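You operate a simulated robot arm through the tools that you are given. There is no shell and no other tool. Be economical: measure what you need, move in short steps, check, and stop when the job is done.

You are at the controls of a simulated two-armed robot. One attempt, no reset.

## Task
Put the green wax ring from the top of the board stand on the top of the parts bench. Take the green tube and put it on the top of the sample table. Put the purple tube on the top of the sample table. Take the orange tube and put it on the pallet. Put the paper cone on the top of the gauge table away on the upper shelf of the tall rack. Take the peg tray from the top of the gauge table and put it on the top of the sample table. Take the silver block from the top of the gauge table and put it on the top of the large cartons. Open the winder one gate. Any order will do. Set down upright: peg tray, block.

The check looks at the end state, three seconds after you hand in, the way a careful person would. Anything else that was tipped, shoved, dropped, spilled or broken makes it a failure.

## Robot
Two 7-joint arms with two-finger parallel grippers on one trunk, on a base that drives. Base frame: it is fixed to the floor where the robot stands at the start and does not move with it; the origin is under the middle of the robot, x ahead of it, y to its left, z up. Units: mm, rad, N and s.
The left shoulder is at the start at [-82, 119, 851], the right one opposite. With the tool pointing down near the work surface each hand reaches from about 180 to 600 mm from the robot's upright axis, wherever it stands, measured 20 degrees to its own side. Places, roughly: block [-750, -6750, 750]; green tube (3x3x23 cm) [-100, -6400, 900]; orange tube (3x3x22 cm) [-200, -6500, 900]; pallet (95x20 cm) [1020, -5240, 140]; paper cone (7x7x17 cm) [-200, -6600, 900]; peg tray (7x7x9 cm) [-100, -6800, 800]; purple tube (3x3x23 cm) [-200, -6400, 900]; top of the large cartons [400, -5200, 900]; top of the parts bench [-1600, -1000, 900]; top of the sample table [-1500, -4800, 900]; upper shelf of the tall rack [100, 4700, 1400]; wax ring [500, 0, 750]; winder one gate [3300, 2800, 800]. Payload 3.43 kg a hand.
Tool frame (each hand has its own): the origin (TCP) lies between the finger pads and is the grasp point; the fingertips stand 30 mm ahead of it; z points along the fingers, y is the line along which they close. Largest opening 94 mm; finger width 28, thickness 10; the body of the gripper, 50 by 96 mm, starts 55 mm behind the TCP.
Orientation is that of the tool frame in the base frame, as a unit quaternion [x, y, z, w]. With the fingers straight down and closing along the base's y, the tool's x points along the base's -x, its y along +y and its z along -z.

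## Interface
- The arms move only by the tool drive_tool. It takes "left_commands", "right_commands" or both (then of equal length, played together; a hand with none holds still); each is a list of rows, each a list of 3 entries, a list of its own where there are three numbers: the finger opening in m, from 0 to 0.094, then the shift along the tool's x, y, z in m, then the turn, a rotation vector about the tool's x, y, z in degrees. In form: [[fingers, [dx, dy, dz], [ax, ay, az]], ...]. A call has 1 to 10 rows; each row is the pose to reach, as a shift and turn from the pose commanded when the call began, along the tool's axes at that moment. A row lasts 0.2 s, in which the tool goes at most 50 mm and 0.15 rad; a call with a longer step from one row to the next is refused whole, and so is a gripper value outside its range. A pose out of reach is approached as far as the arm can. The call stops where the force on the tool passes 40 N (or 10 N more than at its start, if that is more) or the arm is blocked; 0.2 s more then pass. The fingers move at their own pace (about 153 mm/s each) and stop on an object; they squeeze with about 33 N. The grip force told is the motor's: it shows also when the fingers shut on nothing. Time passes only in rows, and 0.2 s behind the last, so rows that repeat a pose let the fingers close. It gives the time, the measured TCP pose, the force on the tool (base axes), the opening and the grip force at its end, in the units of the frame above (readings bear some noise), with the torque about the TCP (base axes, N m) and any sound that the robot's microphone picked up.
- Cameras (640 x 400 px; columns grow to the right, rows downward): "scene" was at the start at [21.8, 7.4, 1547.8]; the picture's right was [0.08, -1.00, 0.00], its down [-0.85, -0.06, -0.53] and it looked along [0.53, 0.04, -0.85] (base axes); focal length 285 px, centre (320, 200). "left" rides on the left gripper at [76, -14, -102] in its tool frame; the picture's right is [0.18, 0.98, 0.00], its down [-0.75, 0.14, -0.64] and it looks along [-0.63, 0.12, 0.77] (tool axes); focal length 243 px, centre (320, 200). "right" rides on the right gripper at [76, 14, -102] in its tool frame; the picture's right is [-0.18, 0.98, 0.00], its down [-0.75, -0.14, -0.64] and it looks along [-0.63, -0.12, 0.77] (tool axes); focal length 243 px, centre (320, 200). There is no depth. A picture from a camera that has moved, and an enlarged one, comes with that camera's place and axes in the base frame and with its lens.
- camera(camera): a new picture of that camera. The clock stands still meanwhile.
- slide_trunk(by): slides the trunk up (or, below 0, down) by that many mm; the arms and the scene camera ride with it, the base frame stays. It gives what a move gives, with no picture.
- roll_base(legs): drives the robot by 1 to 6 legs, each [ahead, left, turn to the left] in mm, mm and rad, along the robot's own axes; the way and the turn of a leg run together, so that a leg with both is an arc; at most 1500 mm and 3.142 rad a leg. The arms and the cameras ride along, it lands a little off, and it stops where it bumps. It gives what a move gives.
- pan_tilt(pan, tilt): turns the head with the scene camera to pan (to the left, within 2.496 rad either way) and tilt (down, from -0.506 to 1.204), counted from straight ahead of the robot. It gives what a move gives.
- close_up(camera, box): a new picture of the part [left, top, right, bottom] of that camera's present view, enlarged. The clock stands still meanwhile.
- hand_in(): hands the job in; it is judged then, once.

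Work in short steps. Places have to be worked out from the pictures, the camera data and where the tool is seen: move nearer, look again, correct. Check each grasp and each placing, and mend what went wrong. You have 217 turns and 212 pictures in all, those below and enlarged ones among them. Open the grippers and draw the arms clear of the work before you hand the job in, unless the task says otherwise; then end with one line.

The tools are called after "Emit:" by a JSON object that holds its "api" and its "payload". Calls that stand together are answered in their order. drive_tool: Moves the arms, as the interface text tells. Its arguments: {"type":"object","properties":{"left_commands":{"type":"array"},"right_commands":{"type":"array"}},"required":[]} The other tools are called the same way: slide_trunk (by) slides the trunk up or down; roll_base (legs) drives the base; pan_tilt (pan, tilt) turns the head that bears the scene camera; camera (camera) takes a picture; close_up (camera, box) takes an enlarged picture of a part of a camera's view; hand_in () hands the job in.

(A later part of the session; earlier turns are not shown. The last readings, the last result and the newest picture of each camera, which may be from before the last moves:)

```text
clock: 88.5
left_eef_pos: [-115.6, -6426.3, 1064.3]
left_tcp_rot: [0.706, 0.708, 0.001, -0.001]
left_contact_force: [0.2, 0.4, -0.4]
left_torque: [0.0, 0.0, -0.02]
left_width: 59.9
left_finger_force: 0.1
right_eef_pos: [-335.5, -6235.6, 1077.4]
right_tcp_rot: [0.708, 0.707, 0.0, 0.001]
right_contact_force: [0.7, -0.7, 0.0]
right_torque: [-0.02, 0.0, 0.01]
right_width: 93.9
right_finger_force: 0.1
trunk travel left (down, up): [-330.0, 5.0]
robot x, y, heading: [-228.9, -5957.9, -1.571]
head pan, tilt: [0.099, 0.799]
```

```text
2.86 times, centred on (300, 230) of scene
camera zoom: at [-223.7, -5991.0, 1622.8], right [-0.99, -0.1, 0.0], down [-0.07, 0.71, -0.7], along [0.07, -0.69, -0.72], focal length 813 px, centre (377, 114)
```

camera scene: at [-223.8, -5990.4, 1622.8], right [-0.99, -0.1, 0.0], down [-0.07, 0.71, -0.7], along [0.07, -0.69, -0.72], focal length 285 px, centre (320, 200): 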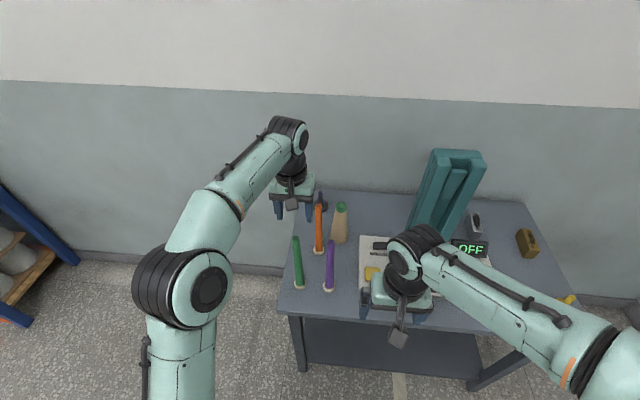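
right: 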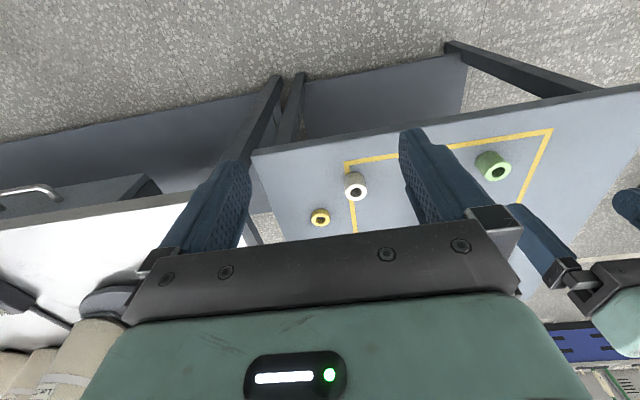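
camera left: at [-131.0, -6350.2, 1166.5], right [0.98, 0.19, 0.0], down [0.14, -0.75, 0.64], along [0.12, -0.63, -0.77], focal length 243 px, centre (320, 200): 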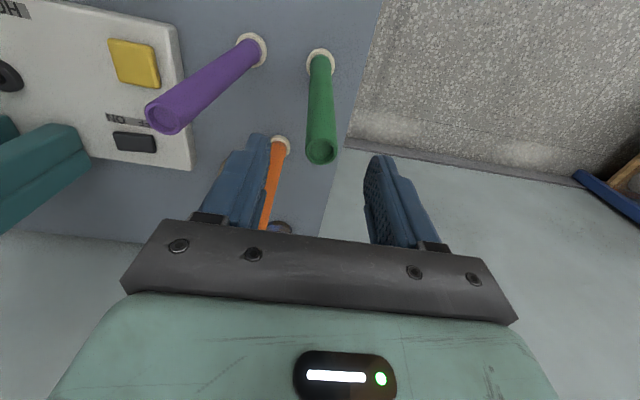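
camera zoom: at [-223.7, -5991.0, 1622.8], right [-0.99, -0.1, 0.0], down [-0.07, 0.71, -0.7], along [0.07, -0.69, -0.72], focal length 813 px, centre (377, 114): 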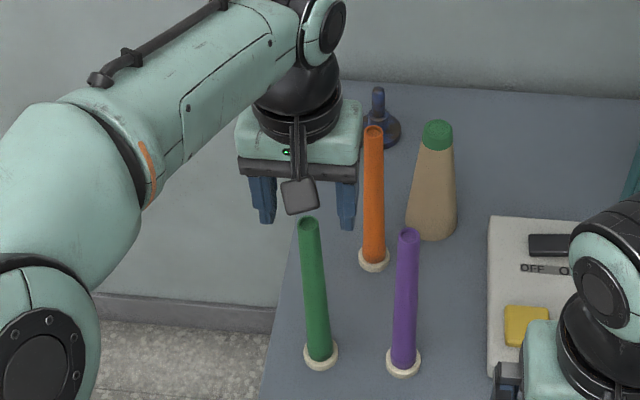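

Aligned: tube at about (-116,-6425). I lower 80 mm and close.

Emit:
{"api": "drive_tool", "payload": {"left_commands": [[0.06, [0, 0, 0.03], [0, 0, 0]], [0.06, [0, 0, 0.06], [0, 0, 0]], [0.06, [0, 0, 0.08], [0, 0, 0]], [0.06, [0, 0, 0.08], [0, 0, 0]], [0.015, [0, 0, 0.08], [0, 0, 0]], [0.015, [0, 0, 0.08], [0, 0, 0]], [0.015, [0, 0, 0.08], [0, 0, 0]]]}}

Emit:
{"api": "camera", "payload": {"camera": "left"}}

```text
clock: 90.1
left_eef_pos: [-118.0, -6424.8, 984.5]
left_tcp_rot: [0.706, 0.708, 0.001, 0.0]
left_contact_force: [0.2, -0.1, -0.5]
left_torque: [0.03, -0.01, 0.02]
left_width: 22.6
left_finger_force: 32.9
right_eef_pos: [-334.9, -6235.4, 1076.3]
right_tcp_rot: [0.707, 0.707, 0.0, 0.0]
right_contact_force: [-0.5, -0.3, 0.0]
right_torque: [0.0, 0.0, -0.01]
right_width: 94.2
right_finger_force: 0.1
trunk travel left (down, up): [-330.0, 5.0]
robot x, y, heading: [-229.0, -5957.8, -1.572]
head pan, tilt: [0.099, 0.799]
```

```text
177 pictures are left
camera left: at [-132.4, -6349.3, 1088.5], right [0.98, 0.19, 0.0], down [0.14, -0.75, 0.64], along [0.12, -0.63, -0.77], focal length 243 px, centre (320, 200)
```

left: 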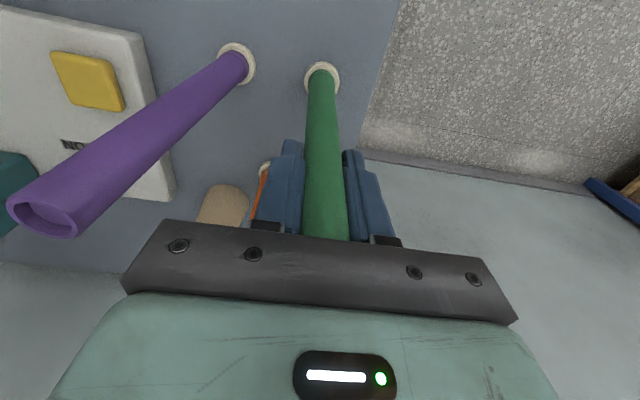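

Gripped at 22.6 mm. I lift 50 mm and check what comes with it.

Emit:
{"api": "drive_tool", "payload": {"left_commands": [[0.01, [0, 0, -0.015], [0, 0, 0]], [0.01, [0, 0, -0.035], [0, 0, 0]], [0.01, [0, 0, -0.06], [0, 0, 0]], [0.01, [0, 0, -0.06], [0, 0, 0]]]}}

Emit:
{"api": "close_up", "payload": {"camera": "scene", "box": [240, 160, 360, 300]}}

Emit:
{"api": "camera", "payload": {"camera": "left"}}

```text
clock: 91.1
left_eef_pos: [-116.8, -6424.1, 1045.3]
left_tcp_rot: [0.707, 0.707, 0.0, 0.0]
left_contact_force: [-0.1, -0.6, 0.2]
left_torque: [-0.02, -0.01, -0.01]
left_width: 22.6
left_finger_force: 33.1
right_eef_pos: [-335.5, -6235.6, 1076.9]
right_tcp_rot: [0.707, 0.707, 0.0, 0.0]
right_contact_force: [-0.8, -0.5, -0.3]
right_torque: [-0.01, -0.02, -0.03]
right_width: 94.2
right_finger_force: 0.1
trunk travel left (down, up): [-330.0, 5.0]
robot x, y, heading: [-228.4, -5958.0, -1.568]
head pan, tilt: [0.099, 0.799]
```

```text
2.86 times, centred on (300, 230) of scene
camera zoom: at [-223.7, -5991.1, 1622.8], right [-0.99, -0.1, 0.0], down [-0.07, 0.71, -0.7], along [0.07, -0.69, -0.72], focal length 813 px, centre (377, 114)
```

zoom: 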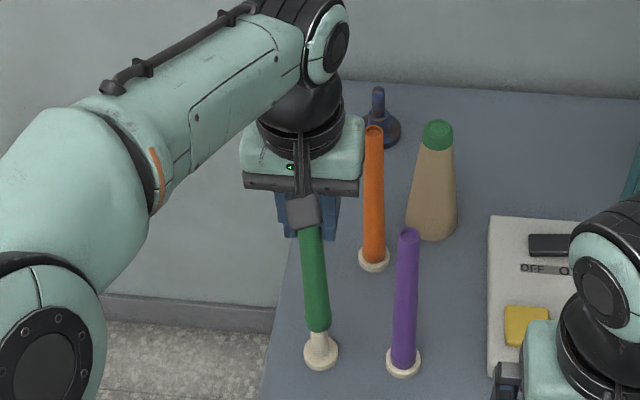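

```text
175 pictures are left
camera left: at [-132.7, -6349.5, 1149.5], right [0.98, 0.19, 0.0], down [0.14, -0.75, 0.64], along [0.12, -0.63, -0.77], focal length 243 px, centre (320, 200)
```

left: 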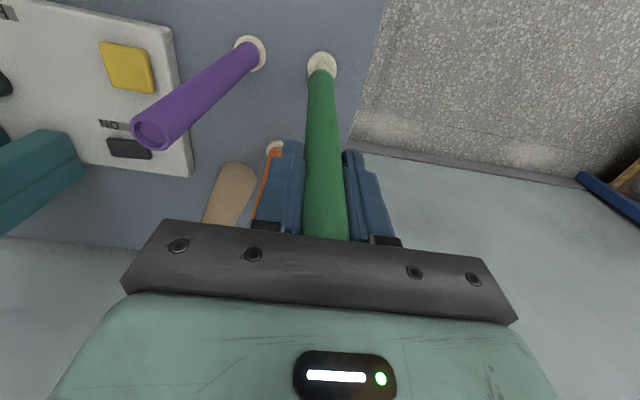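

The tube slides off a peg that stays. I lift straight another 120 mm, then draw back toward the robot.

Emit:
{"api": "drive_tool", "payload": {"left_commands": [[0.01, [0, 0, -0.04], [0, 0, 0]], [0.01, [0, 0, -0.08], [0, 0, 0]], [0.01, [0, 0, -0.12], [0, 0, 0]], [0.01, [0.03, 0.02, -0.14], [0, 0, 0]], [0.01, [0.07, 0.04, -0.14], [0, 0, 0]], [0.01, [0.1, 0.06, -0.14], [0, 0, 0]], [0.01, [0.13, 0.09, -0.14], [0, 0, 0]], [0.01, [0.15, 0.12, -0.14], [0, 0, 0]]]}}

Emit:
{"api": "camera", "payload": {"camera": "scene"}}

```text
clock: 92.9
left_eef_pos: [2.8, -6272.4, 1185.8]
left_tcp_rot: [0.707, 0.707, 0.001, 0.0]
left_contact_force: [0.2, -0.9, -1.0]
left_torque: [0.03, 0.01, 0.0]
left_width: 20.4
left_finger_force: 32.8
right_eef_pos: [-334.0, -6235.2, 1076.8]
right_tcp_rot: [0.707, 0.707, -0.001, 0.001]
right_contact_force: [-0.9, 0.5, -0.1]
right_torque: [0.01, -0.01, 0.03]
right_width: 94.0
right_finger_force: 0.1
trunk travel left (down, up): [-330.0, 5.0]
robot x, y, heading: [-226.8, -5959.5, -1.573]
head pan, tilt: [0.099, 0.799]
```

```text
174 pictures are left
camera scene: at [-223.0, -5990.3, 1622.8], right [-0.99, -0.1, 0.0], down [-0.07, 0.71, -0.7], along [0.07, -0.69, -0.72], focal length 285 px, centre (320, 200)
```

scene: 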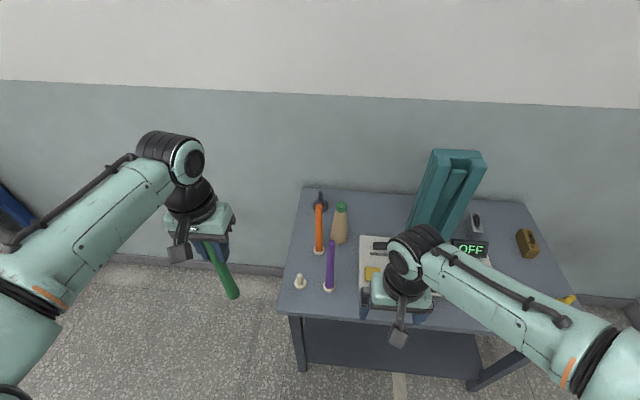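

Now shift the base 110 mm left so the right hand can reach the purple tube.

Emit:
{"api": "roll_base", "payload": {"legs": [[0, 115, 0]]}}

Emit:
{"api": "drive_tool", "payload": {"right_commands": [[0.08, [-0.04, 0, 0], [0, 0, 0]], [0.07, [-0.08, 0, 0], [0, 0, 0]], [0.06, [-0.12, 0, 0], [0, 0, 0]], [0.06, [-0.16, 0, 0], [0, 0, 0]], [0.06, [-0.18, 0, 0], [0, 0, 0]], [0.06, [-0.18, 0, 0], [0, 0, 0]]]}}

Emit:
{"api": "camera", "payload": {"camera": "right"}}

Emit:
{"api": "camera", "payload": {"camera": "scene"}}

```text
clock: 94.5
left_eef_pos: [115.0, -6272.9, 1185.0]
left_tcp_rot: [0.705, 0.709, 0.001, -0.001]
left_contact_force: [-0.6, -0.6, -0.5]
left_torque: [-0.02, 0.02, -0.04]
left_width: 20.0
left_finger_force: 32.9
right_eef_pos: [-220.7, -6235.6, 1076.5]
right_tcp_rot: [0.706, 0.708, 0.0, 0.0]
right_contact_force: [-0.1, -0.1, 0.3]
right_torque: [-0.03, 0.0, 0.01]
right_width: 94.3
right_finger_force: 0.1
trunk travel left (down, up): [-330.0, 5.0]
robot x, y, heading: [-113.9, -5960.8, -1.572]
head pan, tilt: [0.099, 0.799]
```

```text
clock: 95.9
left_eef_pos: [115.2, -6272.5, 1185.7]
left_tcp_rot: [0.706, 0.708, 0.001, -0.001]
left_contact_force: [0.3, -0.2, -0.3]
left_torque: [-0.03, 0.01, 0.01]
left_width: 20.3
left_finger_force: 33.3
right_eef_pos: [-221.7, -6412.5, 1076.1]
right_tcp_rot: [0.706, 0.708, 0.0, 0.0]
right_contact_force: [0.3, 0.1, 0.0]
right_torque: [0.0, 0.02, 0.01]
right_width: 60.0
right_finger_force: 0.0
trunk travel left (down, up): [-330.0, 5.0]
robot x, y, heading: [-116.3, -5961.1, -1.571]
head pan, tilt: [0.099, 0.799]
```

```text
173 pictures are left
camera right: at [-208.0, -6337.6, 1178.0], right [0.98, -0.18, 0.0], down [-0.14, -0.75, 0.64], along [-0.12, -0.63, -0.77], focal length 243 px, centre (320, 200)
```

right: 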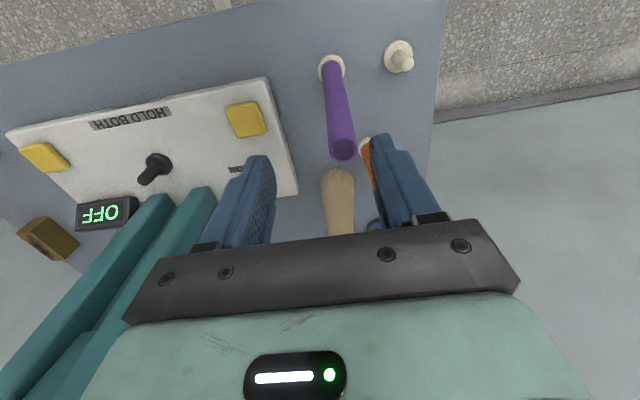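

```text
172 pictures are left
camera scene: at [-111.4, -5990.6, 1622.8], right [-0.99, -0.1, 0.0], down [-0.07, 0.71, -0.7], along [0.07, -0.69, -0.72], focal length 285 px, centre (320, 200)
```

scene: 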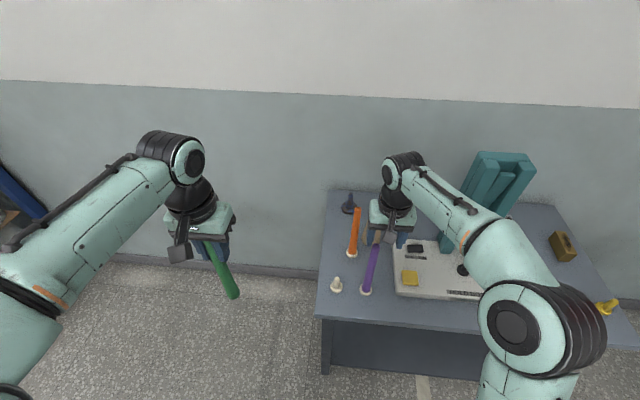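

Purple tube at (-208,-6423). I align, lower to z≈985, close and lift 70 mm.

Emit:
{"api": "drive_tool", "payload": {"right_commands": [[0.06, [-0.011, 0.0135, 0], [0, 0, 0]], [0.06, [-0.011, 0.0135, 0.03], [0, 0, 0]], [0.06, [-0.011, 0.0135, 0.06], [0, 0, 0]], [0.06, [-0.011, 0.0135, 0.092], [0, 0, 0]], [0.06, [-0.011, 0.0135, 0.092], [0, 0, 0]], [0.015, [-0.011, 0.0135, 0.092], [0, 0, 0]], [0.015, [-0.011, 0.0135, 0.092], [0, 0, 0]], [0.015, [-0.011, 0.0135, 0.092], [0, 0, 0]]]}}

Emit:
{"api": "camera", "payload": {"camera": "right"}}

```text
clock: 97.7
left_eef_pos: [115.5, -6272.1, 1186.1]
left_tcp_rot: [0.706, 0.709, 0.0, 0.0]
left_contact_force: [0.5, -0.3, -0.1]
left_torque: [0.02, 0.01, 0.02]
left_width: 19.9
left_finger_force: 32.7
right_eef_pos: [-209.7, -6427.1, 984.0]
right_tcp_rot: [0.706, 0.708, 0.0, 0.0]
right_contact_force: [1.5, 0.0, -0.2]
right_torque: [0.0, -0.12, 0.05]
right_width: 23.5
right_finger_force: 33.0
trunk travel left (down, up): [-330.0, 5.0]
robot x, y, heading: [-117.4, -5959.3, -1.57]
head pan, tilt: [0.099, 0.799]
```

```text
171 pictures are left
camera right: at [-194.5, -6351.3, 1085.7], right [0.98, -0.18, 0.0], down [-0.14, -0.75, 0.64], along [-0.12, -0.63, -0.77], focal length 243 px, centre (320, 200)
```

right: 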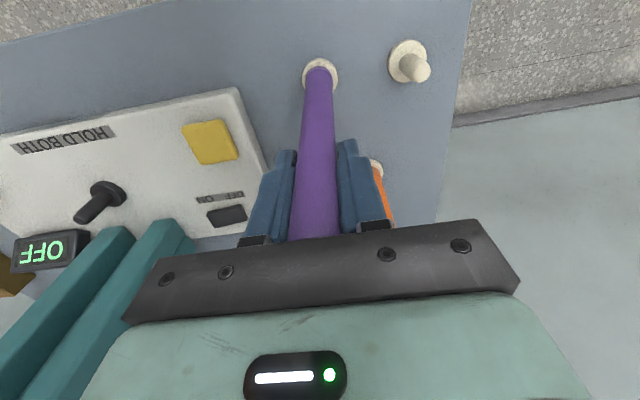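

Purple gripped. Lift off the peg and draw back.

Emit:
{"api": "drive_tool", "payload": {"right_commands": [[0.01, [0, 0, -0.03], [0, 0, 0]], [0.01, [0, 0, -0.07], [0, 0, 0]], [0.01, [0, 0, -0.11], [0, 0, 0]], [0.01, [0, 0, -0.15], [0, 0, 0]], [0.01, [0, 0, -0.19], [0, 0, 0]], [0.01, [0.04, -0.01, -0.2], [0, 0, 0]], [0.01, [0.08, -0.03, -0.2], [0, 0, 0]], [0.01, [0.12, -0.05, -0.2], [0, 0, 0]], [0.01, [0.15, -0.07, -0.2], [0, 0, 0]]]}}

Emit:
{"api": "camera", "payload": {"camera": "scene"}}

```text
clock: 99.7
left_eef_pos: [114.4, -6272.2, 1185.7]
left_tcp_rot: [0.706, 0.708, 0.0, -0.001]
left_contact_force: [-1.3, -0.2, -0.5]
left_torque: [-0.05, 0.0, 0.01]
left_width: 20.2
left_finger_force: 32.9
right_eef_pos: [-277.9, -6275.6, 1183.0]
right_tcp_rot: [0.706, 0.708, -0.001, 0.0]
right_contact_force: [-0.8, 0.1, -0.4]
right_torque: [-0.01, -0.04, 0.02]
right_width: 23.3
right_finger_force: 32.8
trunk travel left (down, up): [-330.0, 5.0]
robot x, y, heading: [-116.9, -5956.3, -1.566]
head pan, tilt: [0.099, 0.799]
```

```text
170 pictures are left
camera scene: at [-112.1, -5989.8, 1622.8], right [-0.99, -0.1, 0.0], down [-0.07, 0.71, -0.7], along [0.07, -0.69, -0.72], focal length 285 px, centre (320, 200)
```

scene: 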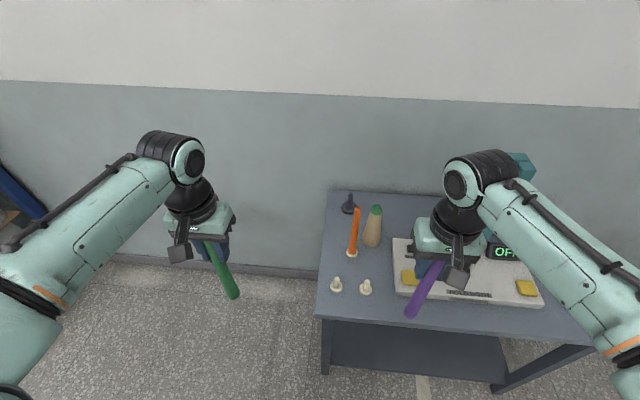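

Both tubes are held. I back off, sidestep to the aisle, turn to face the sample table side (-x), and slide to y≈-4900.

Emit:
{"api": "roll_base", "payload": {"legs": [[-260, 0, 0], [0, -380, 0], [0, 0, -1.575], [0, 800, 0]]}}

Emit:
{"api": "pan_tilt", "payload": {"pan": 0, "tilt": 0.75}}

Emit:
{"api": "camera", "payload": {"camera": "scene"}}

```text
clock: 112.7
left_eef_pos: [-833.5, -6295.9, 1185.4]
left_tcp_rot: [1.0, -0.008, 0.001, -0.001]
left_contact_force: [-0.2, 0.6, -1.4]
left_torque: [0.04, -0.01, 0.04]
left_width: 20.4
left_finger_force: 32.8
right_eef_pos: [-827.7, -5903.0, 1183.4]
right_tcp_rot: [1.0, -0.008, 0.0, -0.001]
right_contact_force: [0.7, 0.0, 0.4]
right_torque: [0.0, 0.04, 0.01]
right_width: 23.0
right_finger_force: 32.9
trunk travel left (down, up): [-330.0, 5.0]
robot x, y, heading: [-515.2, -6067.0, 3.124]
head pan, tilt: [0.099, 0.799]
stopped in leg 4: the robot was blocked; the commanded pose is now the measured one
```

```text
clock: 113.3
left_eef_pos: [-833.4, -6292.0, 1185.3]
left_tcp_rot: [1.0, -0.008, 0.001, -0.001]
left_contact_force: [-0.1, -0.5, 0.1]
left_torque: [-0.02, 0.0, 0.0]
left_width: 20.4
left_finger_force: 32.8
right_eef_pos: [-828.9, -5899.6, 1182.7]
right_tcp_rot: [1.0, -0.009, 0.001, 0.0]
right_contact_force: [0.7, 0.6, -0.3]
right_torque: [-0.03, 0.02, 0.02]
right_width: 22.5
right_finger_force: 32.7
trunk travel left (down, up): [-330.0, 5.0]
robot x, y, heading: [-512.0, -6067.4, 3.121]
head pan, tilt: [0.0, 0.75]
```

```text
169 pictures are left
camera scene: at [-554.1, -6063.0, 1626.8], right [0.02, 1.0, 0.0], down [0.68, -0.01, -0.73], along [-0.73, 0.01, -0.68], focal length 285 px, centre (320, 200)
```

scene: 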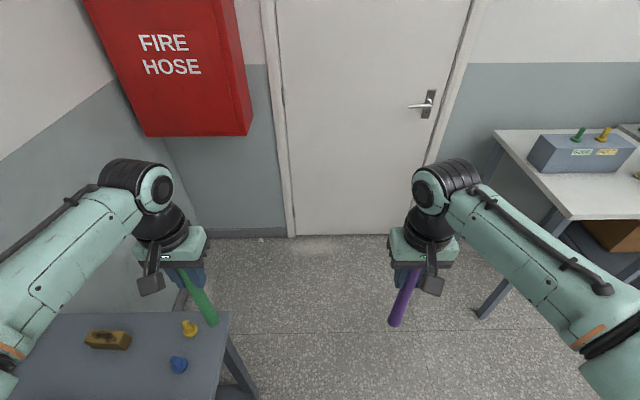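

I slid the wrong way and bumped toward the gauge table; let me look at it right away to verify nothing has been disturbed.

Emit:
{"api": "pan_tilt", "payload": {"pan": 1.5, "tilt": 0.75}}

Emit:
{"api": "camera", "payload": {"camera": "scene"}}

```text
clock: 114.9
left_eef_pos: [-833.5, -6293.1, 1186.7]
left_tcp_rot: [1.0, -0.008, 0.001, 0.001]
left_contact_force: [0.3, 0.4, -0.4]
left_torque: [0.01, -0.01, -0.02]
left_width: 20.6
left_finger_force: 33.2
right_eef_pos: [-828.1, -5900.7, 1183.2]
right_tcp_rot: [1.0, -0.008, 0.001, 0.0]
right_contact_force: [0.1, 0.2, -0.5]
right_torque: [-0.01, 0.01, 0.03]
right_width: 22.6
right_finger_force: 32.7
trunk travel left (down, up): [-330.0, 5.0]
robot x, y, heading: [-512.1, -6063.9, 3.128]
head pan, tilt: [1.499, 0.75]
```

```text
168 pictures are left
camera scene: at [-478.8, -6147.9, 1626.8], right [-1.0, 0.09, 0.0], down [0.06, 0.68, -0.73], along [-0.07, -0.73, -0.68], focal length 285 px, centre (320, 200)
```

scene: 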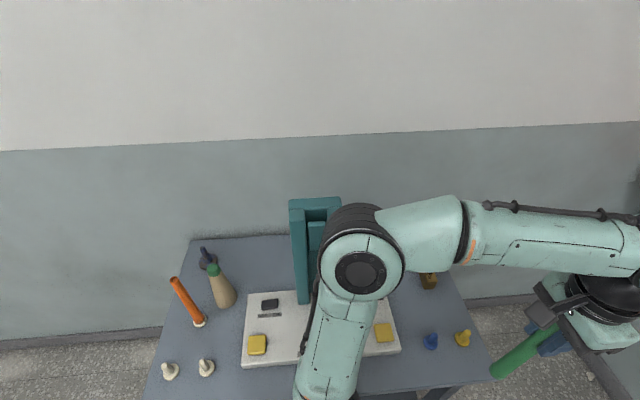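

Everything still stands. I move away to the robot's right (+y), to y≈-5000.

Emit:
{"api": "roll_base", "payload": {"legs": [[0, -400, 0], [0, -650, 0.01]]}}

Emit:
{"api": "camera", "payload": {"camera": "scene"}}

Emit:
{"api": "pan_tilt", "payload": {"pan": 0, "tilt": 0.75}}

Emit:
{"api": "camera", "payload": {"camera": "scene"}}

```text
clock: 124.3
left_eef_pos: [-813.8, -5291.4, 1186.4]
left_tcp_rot: [1.0, -0.009, 0.002, 0.001]
left_contact_force: [-0.3, -0.8, 0.3]
left_torque: [0.0, -0.01, -0.01]
left_width: 20.4
left_finger_force: 33.1
right_eef_pos: [-808.9, -4898.5, 1183.7]
right_tcp_rot: [1.0, -0.009, 0.0, 0.0]
right_contact_force: [0.5, -0.8, 0.2]
right_torque: [0.01, 0.0, 0.0]
right_width: 21.0
right_finger_force: 33.1
trunk travel left (down, up): [-330.0, 5.0]
robot x, y, heading: [-493.5, -5064.2, 3.121]
head pan, tilt: [1.499, 0.75]
```

```text
167 pictures are left
camera scene: at [-458.7, -5146.3, 1626.8], right [-1.0, 0.09, 0.0], down [0.06, 0.68, -0.73], along [-0.07, -0.73, -0.68], focal length 285 px, centre (320, 200)
```

scene: 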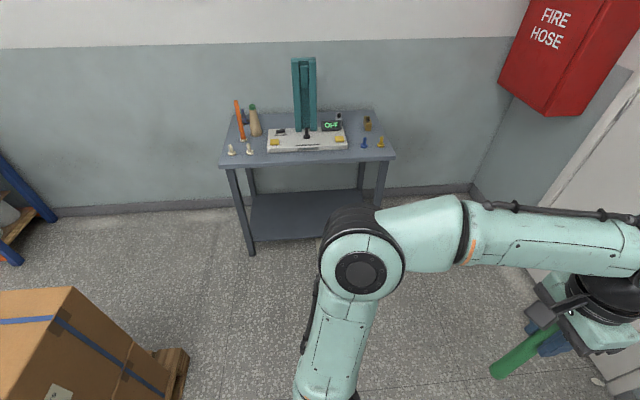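

```text
clock: 125.9
left_eef_pos: [-813.6, -5291.4, 1186.0]
left_tcp_rot: [1.0, -0.009, 0.001, 0.0]
left_contact_force: [0.1, 0.0, 0.1]
left_torque: [0.0, 0.01, 0.03]
left_width: 20.5
left_finger_force: 32.3
right_eef_pos: [-809.3, -4898.0, 1183.6]
right_tcp_rot: [1.0, -0.009, 0.0, 0.001]
right_contact_force: [-0.6, 0.1, -0.1]
right_torque: [-0.02, -0.01, 0.0]
right_width: 20.3
right_finger_force: 32.8
trunk travel left (down, up): [-330.0, 5.0]
robot x, y, heading: [-495.7, -5063.3, 3.124]
head pan, tilt: [0.0, 0.75]
```

```text
166 pictures are left
camera scene: at [-534.1, -5062.3, 1626.8], right [0.02, 1.0, 0.0], down [0.68, -0.01, -0.73], along [-0.73, 0.01, -0.68], focal length 285 px, centre (320, 200)
```

scene: 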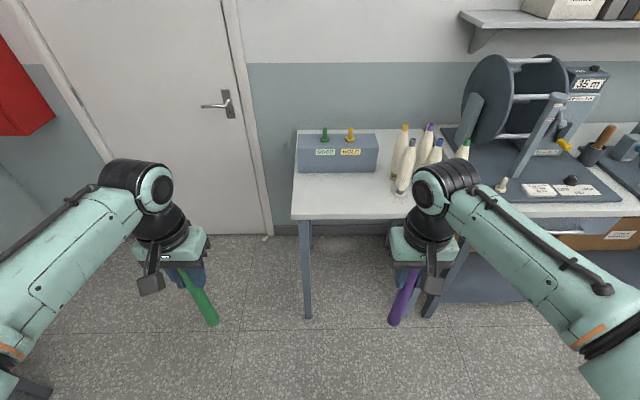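

The gauge table is undisturbed. The sample table has a free strip before the GOOD/HOLD box: x -1540..-1280, y -5150..-4760. I plan purple at (-1400,-4850), green at (-1400,-4960), tray later at y≈-5080. Approach.

Emit:
{"api": "roll_base", "payload": {"legs": [[0, -50, 0.018], [330, 0, 0]]}}

Emit:
{"api": "pan_tilt", "payload": {"pan": 0, "tilt": 0.95}}

Emit:
{"api": "camera", "payload": {"camera": "scene"}}

Emit:
{"api": "camera", "payload": {"camera": "right"}}

```text
clock: 128.8
left_eef_pos: [-1136.8, -5249.5, 1186.7]
left_tcp_rot: [1.0, 0.004, 0.001, 0.0]
left_contact_force: [0.4, -0.5, -0.6]
left_torque: [0.02, 0.01, 0.0]
left_width: 20.2
left_finger_force: 33.3
right_eef_pos: [-1139.1, -4855.7, 1183.5]
right_tcp_rot: [1.0, 0.003, -0.001, 0.0]
right_contact_force: [-0.2, 0.6, 0.4]
right_torque: [0.05, 0.01, -0.01]
right_width: 20.6
right_finger_force: 33.0
trunk travel left (down, up): [-330.0, 5.0]
robot x, y, heading: [-819.3, -5018.8, -3.135]
head pan, tilt: [0.0, 0.75]
```

```text
clock: 129.6
left_eef_pos: [-1136.6, -5248.4, 1186.1]
left_tcp_rot: [1.0, 0.003, 0.0, 0.001]
left_contact_force: [-0.6, 0.5, -0.8]
left_torque: [-0.03, 0.01, 0.02]
left_width: 20.4
left_finger_force: 33.2
right_eef_pos: [-1140.6, -4855.5, 1183.0]
right_tcp_rot: [1.0, 0.003, -0.001, 0.0]
right_contact_force: [0.5, -0.9, -0.4]
right_torque: [0.03, -0.01, 0.0]
right_width: 20.0
right_finger_force: 33.4
trunk travel left (down, up): [-330.0, 5.0]
robot x, y, heading: [-820.3, -5010.5, -3.144]
head pan, tilt: [0.0, 0.949]
```

```text
165 pictures are left
camera scene: at [-852.5, -5013.0, 1611.3], right [0.0, 1.0, 0.0], down [0.81, 0.0, -0.58], along [-0.58, 0.0, -0.81], focal length 285 px, centre (320, 200)
```

scene: 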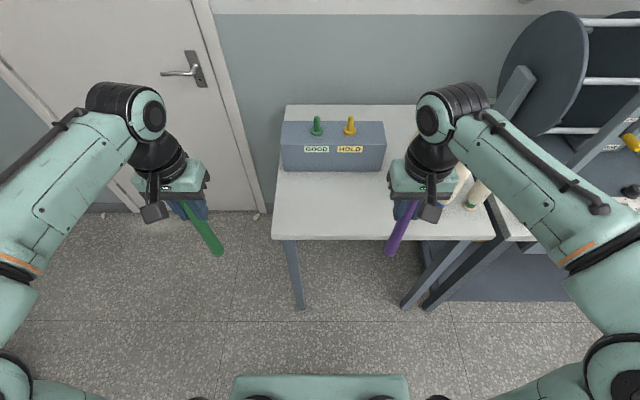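

```text
164 pictures are left
camera right: at [-1063.7, -4870.3, 1285.5], right [-0.18, -0.98, 0.0], down [-0.75, 0.14, 0.64], along [-0.63, 0.12, -0.77], focal length 243 px, centre (320, 200)
```

right: 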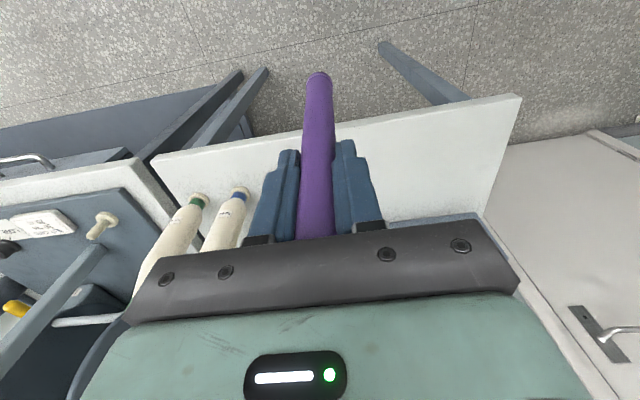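

I go ahead 60 mm, extend the right hand to x≈-1370 and lower slowly until the purple tube touches.

Emit:
{"api": "roll_base", "payload": {"legs": [[60, 0, 0]]}}

Emit:
{"api": "drive_tool", "payload": {"right_commands": [[0.01, [-0.04, 0, 0], [0, 0, 0]], [0.01, [-0.08, 0, 0], [0, 0, 0]], [0.01, [-0.12, 0, 0], [0, 0, 0]], [0.01, [-0.16, 0, 0], [0, 0, 0]], [0.01, [-0.17, 0, 0.03], [0, 0, 0]], [0.01, [-0.17, 0, 0.06], [0, 0, 0]], [0.01, [-0.17, 0, 0.06], [0, 0, 0]]]}}

Emit:
{"api": "camera", "payload": {"camera": "right"}}

Emit:
{"api": "camera", "payload": {"camera": "scene"}}

```text
clock: 130.5
left_eef_pos: [-1194.3, -5247.9, 1185.3]
left_tcp_rot: [1.0, 0.004, 0.001, 0.0]
left_contact_force: [0.0, 0.0, -1.9]
left_torque: [0.04, 0.0, -0.04]
left_width: 20.6
left_finger_force: 33.3
right_eef_pos: [-1197.1, -4856.6, 1182.8]
right_tcp_rot: [1.0, 0.003, 0.0, 0.0]
right_contact_force: [0.3, -0.4, -1.2]
right_torque: [0.02, 0.02, 0.0]
right_width: 20.4
right_finger_force: 32.6
trunk travel left (down, up): [-330.0, 5.0]
robot x, y, heading: [-879.5, -5014.4, -3.133]
head pan, tilt: [0.0, 0.949]
```

```text
clock: 132.1
left_eef_pos: [-1195.3, -5248.4, 1186.4]
left_tcp_rot: [1.0, 0.003, 0.001, 0.0]
left_contact_force: [0.1, -0.2, -0.2]
left_torque: [0.01, -0.02, 0.0]
left_width: 20.3
left_finger_force: 33.5
right_eef_pos: [-1365.2, -4860.6, 1123.6]
right_tcp_rot: [1.0, 0.003, 0.0, 0.0]
right_contact_force: [0.1, -0.8, -0.4]
right_torque: [0.0, 0.03, -0.01]
right_width: 20.2
right_finger_force: 33.2
trunk travel left (down, up): [-330.0, 5.0]
robot x, y, heading: [-877.8, -5014.8, -3.137]
head pan, tilt: [0.0, 0.949]
```

```text
163 pictures are left
camera right: at [-1289.2, -4874.5, 1226.3], right [-0.18, -0.98, 0.0], down [-0.75, 0.14, 0.64], along [-0.63, 0.12, -0.77], focal length 243 px, centre (320, 200)
```

right: 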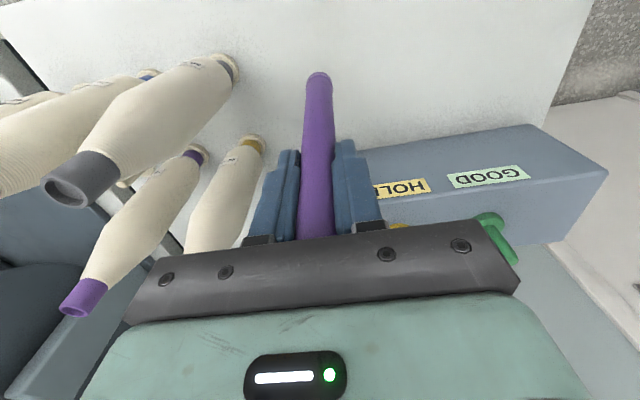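

```text
162 pictures are left
camera scene: at [-910.5, -5013.3, 1611.3], right [0.0, 1.0, 0.0], down [0.81, 0.0, -0.58], along [-0.58, 0.0, -0.81], focal length 285 px, centre (320, 200)
```

scene: 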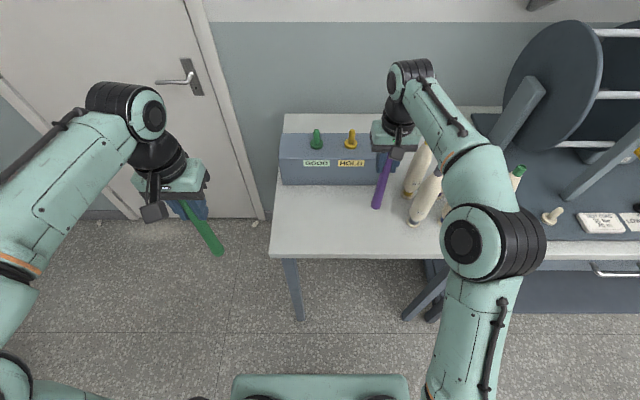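

Clear. I lower in fine steps until contact.

Emit:
{"api": "drive_tool", "payload": {"right_commands": [[0.01, [0, 0, 0.008], [0, 0, 0]], [0.01, [0, 0, 0.014], [0, 0, 0]], [0.01, [0, 0, 0.02], [0, 0, 0]], [0.01, [0, 0, 0.026], [0, 0, 0]], [0.01, [0, 0, 0.031], [0, 0, 0]], [0.01, [0, 0, 0.036], [0, 0, 0]], [0.01, [0, 0, 0.04], [0, 0, 0]], [0.01, [0, 0, 0.044], [0, 0, 0]], [0.01, [0, 0, 0.048], [0, 0, 0]], [0.01, [0, 0, 0.052], [0, 0, 0]]]}}

Emit:
{"api": "camera", "payload": {"camera": "right"}}

Emit:
{"api": "close_up", "payload": {"camera": "scene", "box": [320, 110, 480, 260]}}

```text
clock: 134.3
left_eef_pos: [-1194.4, -5248.5, 1186.4]
left_tcp_rot: [1.0, 0.004, 0.001, 0.0]
left_contact_force: [-1.5, -0.7, -0.8]
left_torque: [0.01, -0.03, -0.04]
left_width: 20.6
left_finger_force: 32.7
right_eef_pos: [-1367.2, -4856.9, 1073.2]
right_tcp_rot: [1.0, 0.002, -0.003, 0.0]
right_contact_force: [0.3, 1.0, 10.8]
right_torque: [0.09, -0.06, 0.01]
right_width: 20.2
right_finger_force: 33.4
trunk travel left (down, up): [-330.0, 5.0]
robot x, y, heading: [-878.7, -5014.2, -3.139]
head pan, tilt: [0.0, 0.949]
```

```text
161 pictures are left
camera right: at [-1291.0, -4871.0, 1175.0], right [-0.18, -0.98, 0.0], down [-0.75, 0.14, 0.65], along [-0.64, 0.11, -0.76], focal length 243 px, centre (320, 200)
```

right: 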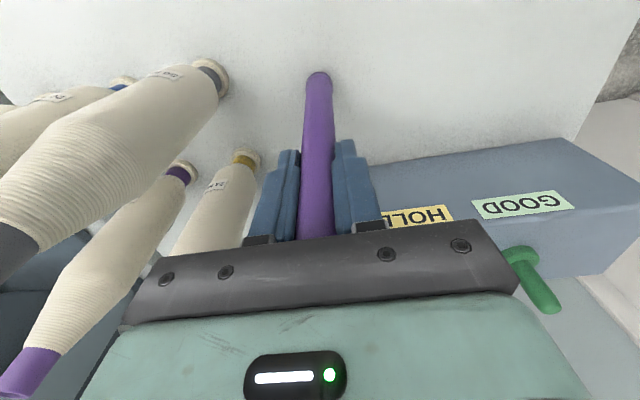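

```text
2.67 times, centred on (400, 185) of scene
camera zoom: at [-908.9, -5013.4, 1611.4], right [0.0, 1.0, 0.0], down [0.81, 0.0, -0.58], along [-0.58, 0.0, -0.81], focal length 759 px, centre (107, 240)
```

zoom: 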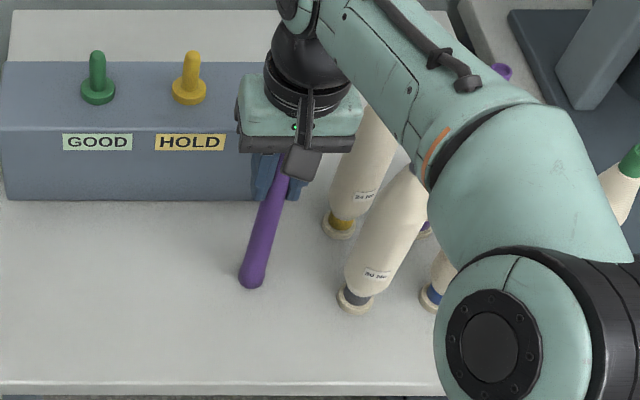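

In contact (11 N). I open and check before lifting.

Emit:
{"api": "drive_tool", "payload": {"right_commands": [[0.03, [0, 0, 0], [0, 0, 0]], [0.045, [0, 0, 0], [0, 0, 0]], [0.05, [0, 0, 0], [0, 0, 0]], [0.05, [0, 0, -0.03], [0, 0, 0]], [0.05, [0, 0, -0.07], [0, 0, 0]], [0.05, [0, 0, -0.11], [0, 0, 0]], [0.05, [0, 0, -0.13], [0, 0, 0]]]}}

Emit:
{"api": "camera", "payload": {"camera": "right"}}

```text
clock: 135.9
left_eef_pos: [-1194.8, -5248.8, 1184.7]
left_tcp_rot: [1.0, 0.003, 0.001, 0.0]
left_contact_force: [0.1, 1.0, -0.6]
left_torque: [-0.01, 0.0, 0.0]
left_width: 20.6
left_finger_force: 32.5
right_eef_pos: [-1369.1, -4859.0, 1201.6]
right_tcp_rot: [1.0, 0.003, 0.001, 0.001]
right_contact_force: [-0.2, -0.1, -0.3]
right_torque: [-0.02, -0.01, 0.01]
right_width: 50.2
right_finger_force: 0.0
trunk travel left (down, up): [-330.0, 5.0]
robot x, y, heading: [-875.2, -5016.6, -3.14]
head pan, tilt: [0.0, 0.949]
```

```text
159 pictures are left
camera right: at [-1292.5, -4873.4, 1303.8], right [-0.18, -0.98, 0.0], down [-0.76, 0.14, 0.64], along [-0.63, 0.12, -0.77], focal length 243 px, centre (320, 200)
```

right: 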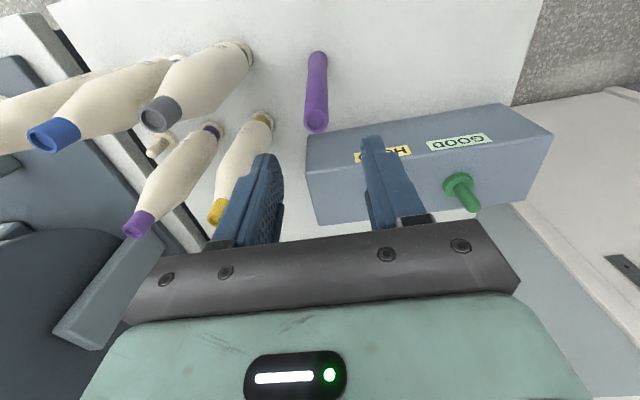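

Purple stands. I retract the right hand, then shift base right by 110 mm for the green tube beside it.

Emit:
{"api": "drive_tool", "payload": {"right_commands": [[0.05, [0.05, 0, 0], [0, 0, 0]], [0.05, [0.1, 0, 0], [0, 0, 0]], [0.05, [0.15, 0, 0], [0, 0, 0]], [0.05, [0.18, 0.03, 0], [0, 0, 0]], [0.05, [0.18, 0.06, 0], [0, 0, 0]]]}}

Emit:
{"api": "roll_base", "payload": {"legs": [[0, -110, 0]]}}

Emit:
{"api": "camera", "payload": {"camera": "scene"}}

```text
clock: 137.1
left_eef_pos: [-1194.7, -5248.3, 1186.3]
left_tcp_rot: [1.0, 0.004, 0.001, 0.001]
left_contact_force: [-0.5, 0.0, -0.1]
left_torque: [-0.02, -0.01, -0.03]
left_width: 20.6
left_finger_force: 32.8
right_eef_pos: [-1187.2, -4918.3, 1201.6]
right_tcp_rot: [1.0, 0.001, 0.001, 0.0]
right_contact_force: [-0.1, 0.0, -0.2]
right_torque: [-0.02, -0.04, -0.03]
right_width: 49.8
right_finger_force: 0.1
trunk travel left (down, up): [-330.0, 5.0]
robot x, y, heading: [-879.1, -5015.4, -3.14]
head pan, tilt: [0.0, 0.949]
```

```text
clock: 138.8
left_eef_pos: [-1195.6, -5135.9, 1186.6]
left_tcp_rot: [1.0, 0.003, 0.001, 0.0]
left_contact_force: [0.3, 0.1, 0.3]
left_torque: [0.0, -0.01, 0.0]
left_width: 20.2
left_finger_force: 33.6
right_eef_pos: [-1187.3, -4805.9, 1202.4]
right_tcp_rot: [1.0, 0.002, -0.001, 0.0]
right_contact_force: [-0.4, 0.0, -1.0]
right_torque: [0.03, 0.02, -0.01]
right_width: 50.1
right_finger_force: 0.2
trunk travel left (down, up): [-330.0, 5.0]
robot x, y, heading: [-879.4, -4903.6, -3.142]
head pan, tilt: [0.0, 0.949]
```

```text
158 pictures are left
camera scene: at [-910.5, -4901.2, 1611.3], right [0.0, 1.0, 0.0], down [0.81, 0.0, -0.58], along [-0.58, 0.0, -0.81], focal length 285 px, centre (320, 200)
```

scene: 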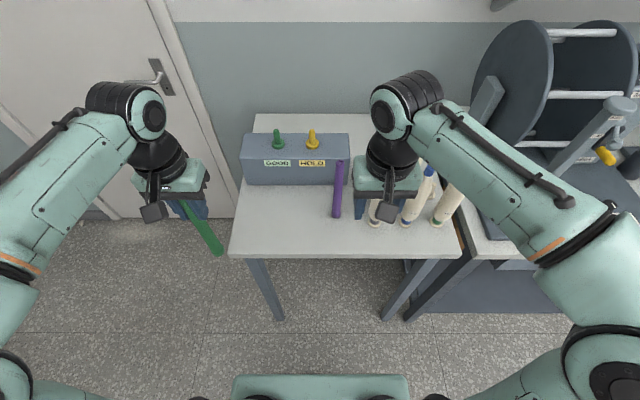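

Left hand: move to (-1370,-4970), right hand aside at the same time.

Emit:
{"api": "drive_tool", "payload": {"left_commands": [[0.01, [-0.03, -0.03, 0], [0, 0, 0]], [0.01, [-0.06, -0.06, 0], [0, 0, 0]], [0.01, [-0.09, -0.09, 0], [0, 0, 0]], [0.01, [-0.12, -0.12, 0], [0, 0, 0]], [0.01, [-0.15, -0.15, 0], [0, 0, 0]], [0.01, [-0.175, -0.166, 0.02], [0, 0, 0]], [0.01, [-0.175, -0.166, 0.06], [0, 0, 0]], [0.01, [-0.175, -0.166, 0.07], [0, 0, 0]], [0.01, [-0.175, -0.166, 0.07], [0, 0, 0]]], "right_commands": [[0.05, [0, -0.03, 0], [0, 0, 0]], [0.05, [0, -0.06, 0], [0, 0, 0]], [0.05, [0, -0.09, 0], [0, 0, 0]], [0.05, [0, -0.1, 0], [0, 0, 0]], [0.05, [0, -0.1, 0], [0, 0, 0]], [0.05, [0, -0.1, 0], [0, 0, 0]], [0.05, [0, -0.1, 0], [0, 0, 0]], [0.05, [0, -0.1, 0], [0, 0, 0]], [0.05, [0, -0.1, 0], [0, 0, 0]]]}}

Emit:
{"api": "camera", "payload": {"camera": "left"}}

Emit:
{"api": "camera", "payload": {"camera": "scene"}}

```text
clock: 140.8
left_eef_pos: [-1370.1, -4970.1, 1115.0]
left_tcp_rot: [1.0, 0.003, 0.001, 0.0]
left_contact_force: [-0.6, 0.3, -0.7]
left_torque: [0.0, -0.04, 0.0]
left_width: 20.3
left_finger_force: 33.0
right_eef_pos: [-1186.3, -4705.8, 1204.2]
right_tcp_rot: [1.0, 0.003, 0.0, 0.001]
right_contact_force: [-0.8, 0.6, -0.3]
right_torque: [0.03, 0.01, -0.02]
right_width: 50.1
right_finger_force: 0.1
trunk travel left (down, up): [-330.0, 5.0]
robot x, y, heading: [-880.8, -4902.9, -3.137]
head pan, tilt: [0.0, 0.949]
```

```text
157 pictures are left
camera left: at [-1293.2, -4955.6, 1218.0], right [0.19, -0.98, 0.0], down [-0.75, -0.15, 0.64], along [-0.63, -0.12, -0.77], focal length 243 px, centre (320, 200)
```

left: 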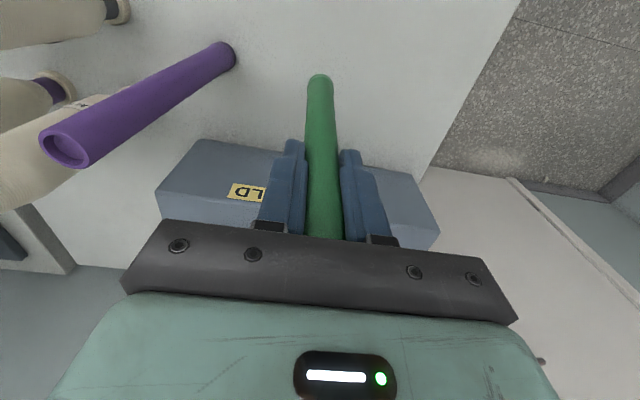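

```text
156 pictures are left
camera scene: at [-910.5, -4901.3, 1611.3], right [0.0, 1.0, 0.0], down [0.81, 0.0, -0.58], along [-0.58, 0.0, -0.81], focal length 285 px, centre (320, 200)
```

scene: 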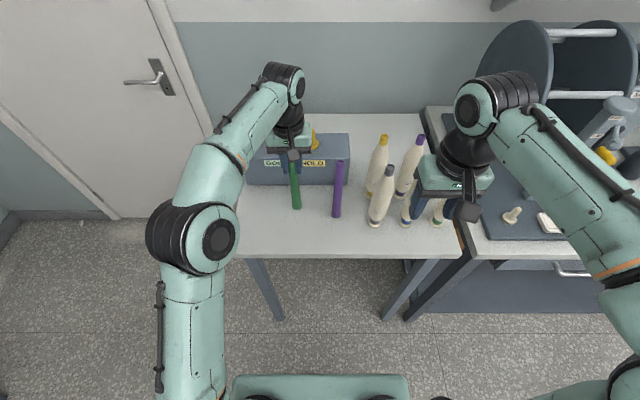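

I lower the green tube to contact (expected TCP z≈1073).

Emit:
{"api": "drive_tool", "payload": {"left_commands": [[0.01, [0, 0, 0.012], [0, 0, 0]], [0.01, [0, 0, 0.024], [0, 0, 0]], [0.01, [0, 0, 0.031], [0, 0, 0]], [0.01, [0, 0, 0.036], [0, 0, 0]], [0.01, [0, 0, 0.04], [0, 0, 0]], [0.01, [0, 0, 0.043], [0, 0, 0]], [0.01, [0, 0, 0.043], [0, 0, 0]]]}}

Emit:
{"api": "close_up", "payload": {"camera": "left", "box": [200, 30, 440, 260]}}

```text
clock: 142.4
left_eef_pos: [-1370.1, -4971.2, 1074.5]
left_tcp_rot: [1.0, 0.003, 0.0, 0.001]
left_contact_force: [1.1, -1.5, 11.5]
left_torque: [-0.12, -0.18, -0.03]
left_width: 20.5
left_finger_force: 33.6
right_eef_pos: [-1185.7, -4705.3, 1203.2]
right_tcp_rot: [1.0, 0.001, -0.001, 0.0]
right_contact_force: [-0.9, 0.7, 0.3]
right_torque: [0.01, 0.02, 0.0]
right_width: 50.0
right_finger_force: 0.0
trunk travel left (down, up): [-330.0, 5.0]
robot x, y, heading: [-881.2, -4903.5, -3.144]
head pan, tilt: [0.0, 0.949]
```

```text
1.74 times, centred on (320, 145) of left
camera zoom: at [-1293.4, -4957.2, 1178.0], right [0.19, -0.98, 0.0], down [-0.75, -0.15, 0.64], along [-0.63, -0.12, -0.77], focal length 422 px, centre (320, 296)
```

zoom: 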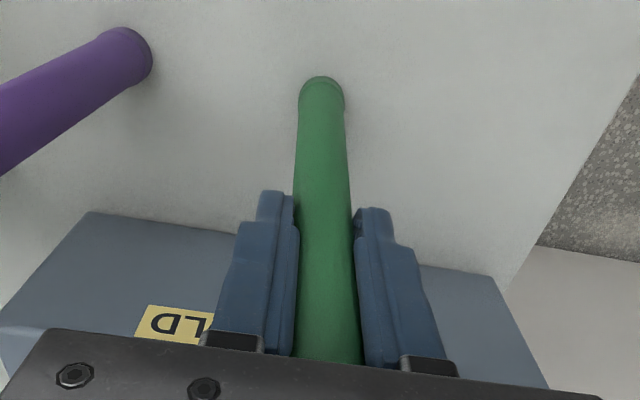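

Contact (11.5 N). Release and lift clear, then retract.

Emit:
{"api": "drive_tool", "payload": {"left_commands": [[0.03, [0, 0, 0], [0, 0, 0]], [0.045, [0, 0, 0], [0, 0, 0]], [0.05, [0, 0, 0], [0, 0, 0]], [0.05, [0, 0, -0.03], [0, 0, 0]], [0.05, [0, 0, -0.07], [0, 0, 0]], [0.05, [0, 0, -0.11], [0, 0, 0]], [0.05, [0.05, 0, -0.11], [0, 0, 0]], [0.05, [0.1, 0, -0.11], [0, 0, 0]], [0.05, [0.15, 0.02, -0.11], [0, 0, 0]], [0.05, [0.17, 0.05, -0.11], [0, 0, 0]]]}}

Emit:
{"api": "camera", "payload": {"camera": "scene"}}

```text
refused: row 9 steps farther than a row can; nothing moved
```

```text
154 pictures are left
camera scene: at [-909.4, -4901.2, 1611.4], right [0.0, 1.0, 0.0], down [0.81, 0.0, -0.58], along [-0.58, 0.0, -0.81], focal length 285 px, centre (320, 200)
```

scene: 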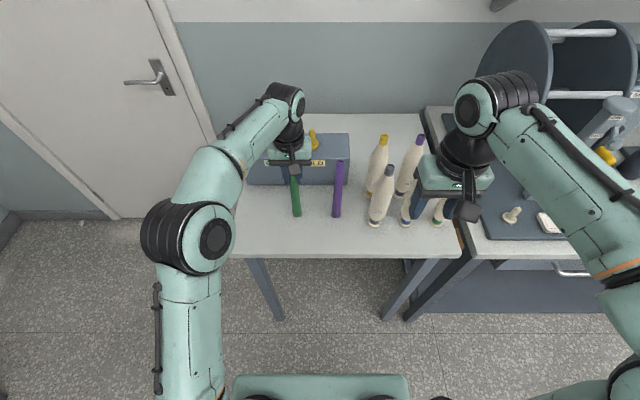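

One row was a touch long; I repeat with shorter steps.

Emit:
{"api": "drive_tool", "payload": {"left_commands": [[0.03, [0, 0, 0], [0, 0, 0]], [0.045, [0, 0, 0], [0, 0, 0]], [0.05, [0, 0, 0], [0, 0, 0]], [0.05, [0, 0, -0.03], [0, 0, 0]], [0.05, [0, 0, -0.07], [0, 0, 0]], [0.05, [0, 0, -0.11], [0, 0, 0]], [0.05, [0.045, 0, -0.11], [0, 0, 0]], [0.05, [0.09, 0, -0.11], [0, 0, 0]], [0.05, [0.13, 0.02, -0.11], [0, 0, 0]], [0.05, [0.16, 0.05, -0.11], [0, 0, 0]]]}}

Emit:
{"api": "camera", "payload": {"camera": "scene"}}

```text
clock: 144.6
left_eef_pos: [-1208.1, -5022.3, 1181.9]
left_tcp_rot: [1.0, 0.003, 0.001, 0.001]
left_contact_force: [-0.4, -0.3, 0.9]
left_torque: [-0.01, 0.0, -0.01]
left_width: 50.1
left_finger_force: 0.1
right_eef_pos: [-1185.7, -4706.3, 1203.5]
right_tcp_rot: [1.0, 0.001, -0.001, 0.0]
right_contact_force: [-0.2, -0.2, -0.2]
right_torque: [0.04, 0.03, -0.01]
right_width: 50.1
right_finger_force: 0.0
trunk travel left (down, up): [-330.0, 5.0]
robot x, y, heading: [-879.0, -4905.7, -3.14]
head pan, tilt: [0.0, 0.949]
```

```text
153 pictures are left
camera scene: at [-909.2, -4902.4, 1611.2], right [0.0, 1.0, 0.0], down [0.81, 0.0, -0.58], along [-0.58, 0.0, -0.81], focal length 285 px, centre (320, 200)
```

scene: 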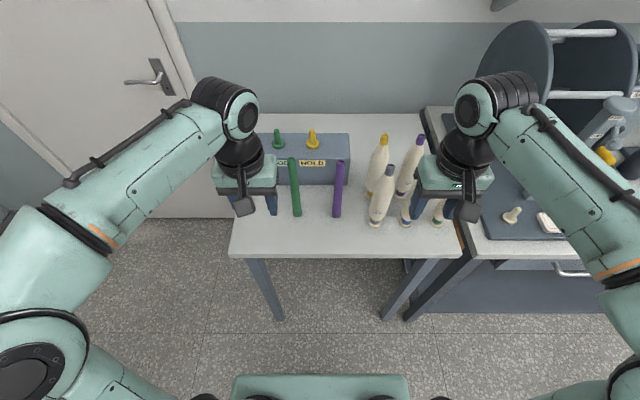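

Both tubes stand on the sample table. Now I back into the aisle, face -y, and look over at the cartons and pallet.

Emit:
{"api": "roll_base", "payload": {"legs": [[-400, 0, 0], [0, 0, 1.571]]}}

Emit:
{"api": "pan_tilt", "payload": {"pan": 1.2, "tilt": 0.6}}

Emit:
{"api": "camera", "payload": {"camera": "scene"}}

```text
clock: 150.9
left_eef_pos: [-366.9, -5231.7, 1181.8]
left_tcp_rot: [0.707, 0.707, 0.001, -0.001]
left_contact_force: [-0.1, 0.2, -0.4]
left_torque: [-0.01, 0.0, 0.01]
left_width: 49.9
left_finger_force: 0.1
right_eef_pos: [-682.8, -5207.6, 1203.4]
right_tcp_rot: [0.708, 0.707, 0.0, 0.0]
right_contact_force: [0.9, -0.1, 0.3]
right_torque: [-0.01, -0.03, -0.01]
right_width: 50.2
right_finger_force: 0.0
trunk travel left (down, up): [-330.0, 5.0]
robot x, y, heading: [-484.3, -4899.7, -1.571]
head pan, tilt: [0.0, 0.949]
```

```text
clock: 152.3
left_eef_pos: [-366.5, -5231.2, 1182.3]
left_tcp_rot: [0.707, 0.707, 0.0, 0.0]
left_contact_force: [-1.2, -0.3, 0.0]
left_torque: [-0.04, -0.01, 0.03]
left_width: 50.0
left_finger_force: 0.1
right_eef_pos: [-682.9, -5207.7, 1203.2]
right_tcp_rot: [0.707, 0.707, 0.0, 0.0]
right_contact_force: [0.1, -0.7, -0.7]
right_torque: [0.01, 0.02, -0.02]
right_width: 49.9
right_finger_force: 0.0
trunk travel left (down, up): [-330.0, 5.0]
robot x, y, heading: [-484.4, -4899.9, -1.57]
head pan, tilt: [1.201, 0.6]
```

```text
152 pictures are left
camera scene: at [-404.0, -4887.7, 1639.7], right [-0.37, -0.93, 0.0], down [-0.53, 0.21, -0.82], along [0.77, -0.3, -0.57], focal length 285 px, centre (320, 200)
```

scene: 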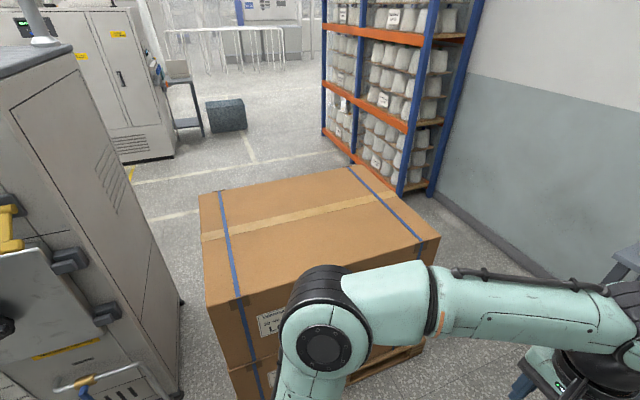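

Carton top is clear: x 190..840, y -5600..-4780. The free pallet strip lies on its far (+x) side. Now to the silver block: move in front of the gauge table at x≈-620.

Emit:
{"api": "roll_base", "payload": {"legs": [[600, -140, 0], [500, 0, 0]]}}

Emit:
{"api": "pan_tilt", "payload": {"pan": -0.1, "tilt": 0.8}}

Emit:
{"api": "camera", "payload": {"camera": "scene"}}

```text
clock: 158.2
left_eef_pos: [-493.1, -6316.1, 1181.0]
left_tcp_rot: [0.703, 0.711, 0.002, -0.001]
left_contact_force: [-0.2, -0.4, 0.5]
left_torque: [-0.03, 0.01, 0.01]
left_width: 50.0
left_finger_force: 0.0
right_eef_pos: [-809.5, -6296.2, 1204.2]
right_tcp_rot: [0.704, 0.71, 0.0, 0.0]
right_contact_force: [0.7, 0.3, 0.2]
right_torque: [0.0, -0.01, -0.01]
right_width: 49.9
right_finger_force: 0.0
trunk travel left (down, up): [-330.0, 5.0]
robot x, y, heading: [-610.7, -5986.1, -1.565]
head pan, tilt: [1.201, 0.6]
```

```text
clock: 159.7
left_eef_pos: [-492.7, -6315.8, 1181.0]
left_tcp_rot: [0.704, 0.711, 0.001, -0.001]
left_contact_force: [0.4, -0.7, 0.3]
left_torque: [-0.01, 0.03, 0.0]
left_width: 50.1
left_finger_force: 0.1
right_eef_pos: [-809.6, -6295.9, 1203.3]
right_tcp_rot: [0.704, 0.71, 0.0, 0.0]
right_contact_force: [-0.3, -0.2, -0.2]
right_torque: [0.02, -0.03, 0.0]
right_width: 50.3
right_finger_force: 0.0
trunk travel left (down, up): [-330.0, 5.0]
robot x, y, heading: [-610.6, -5991.6, -1.562]
head pan, tilt: [-0.099, 0.799]
```

```text
151 pictures are left
camera scene: at [-623.4, -6022.0, 1622.8], right [-1.0, 0.09, 0.0], down [0.07, 0.71, -0.7], along [-0.06, -0.69, -0.72], focal length 285 px, centre (320, 200)
```

scene: 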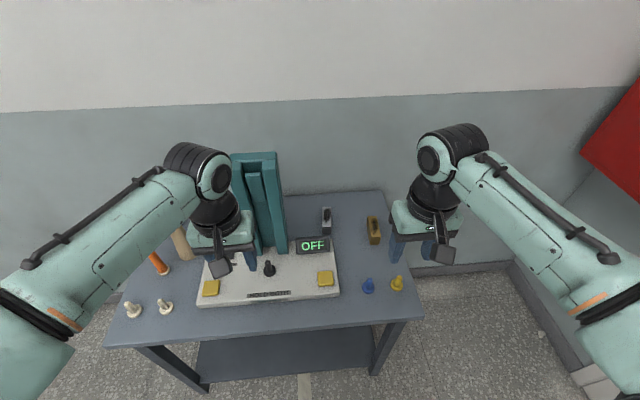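

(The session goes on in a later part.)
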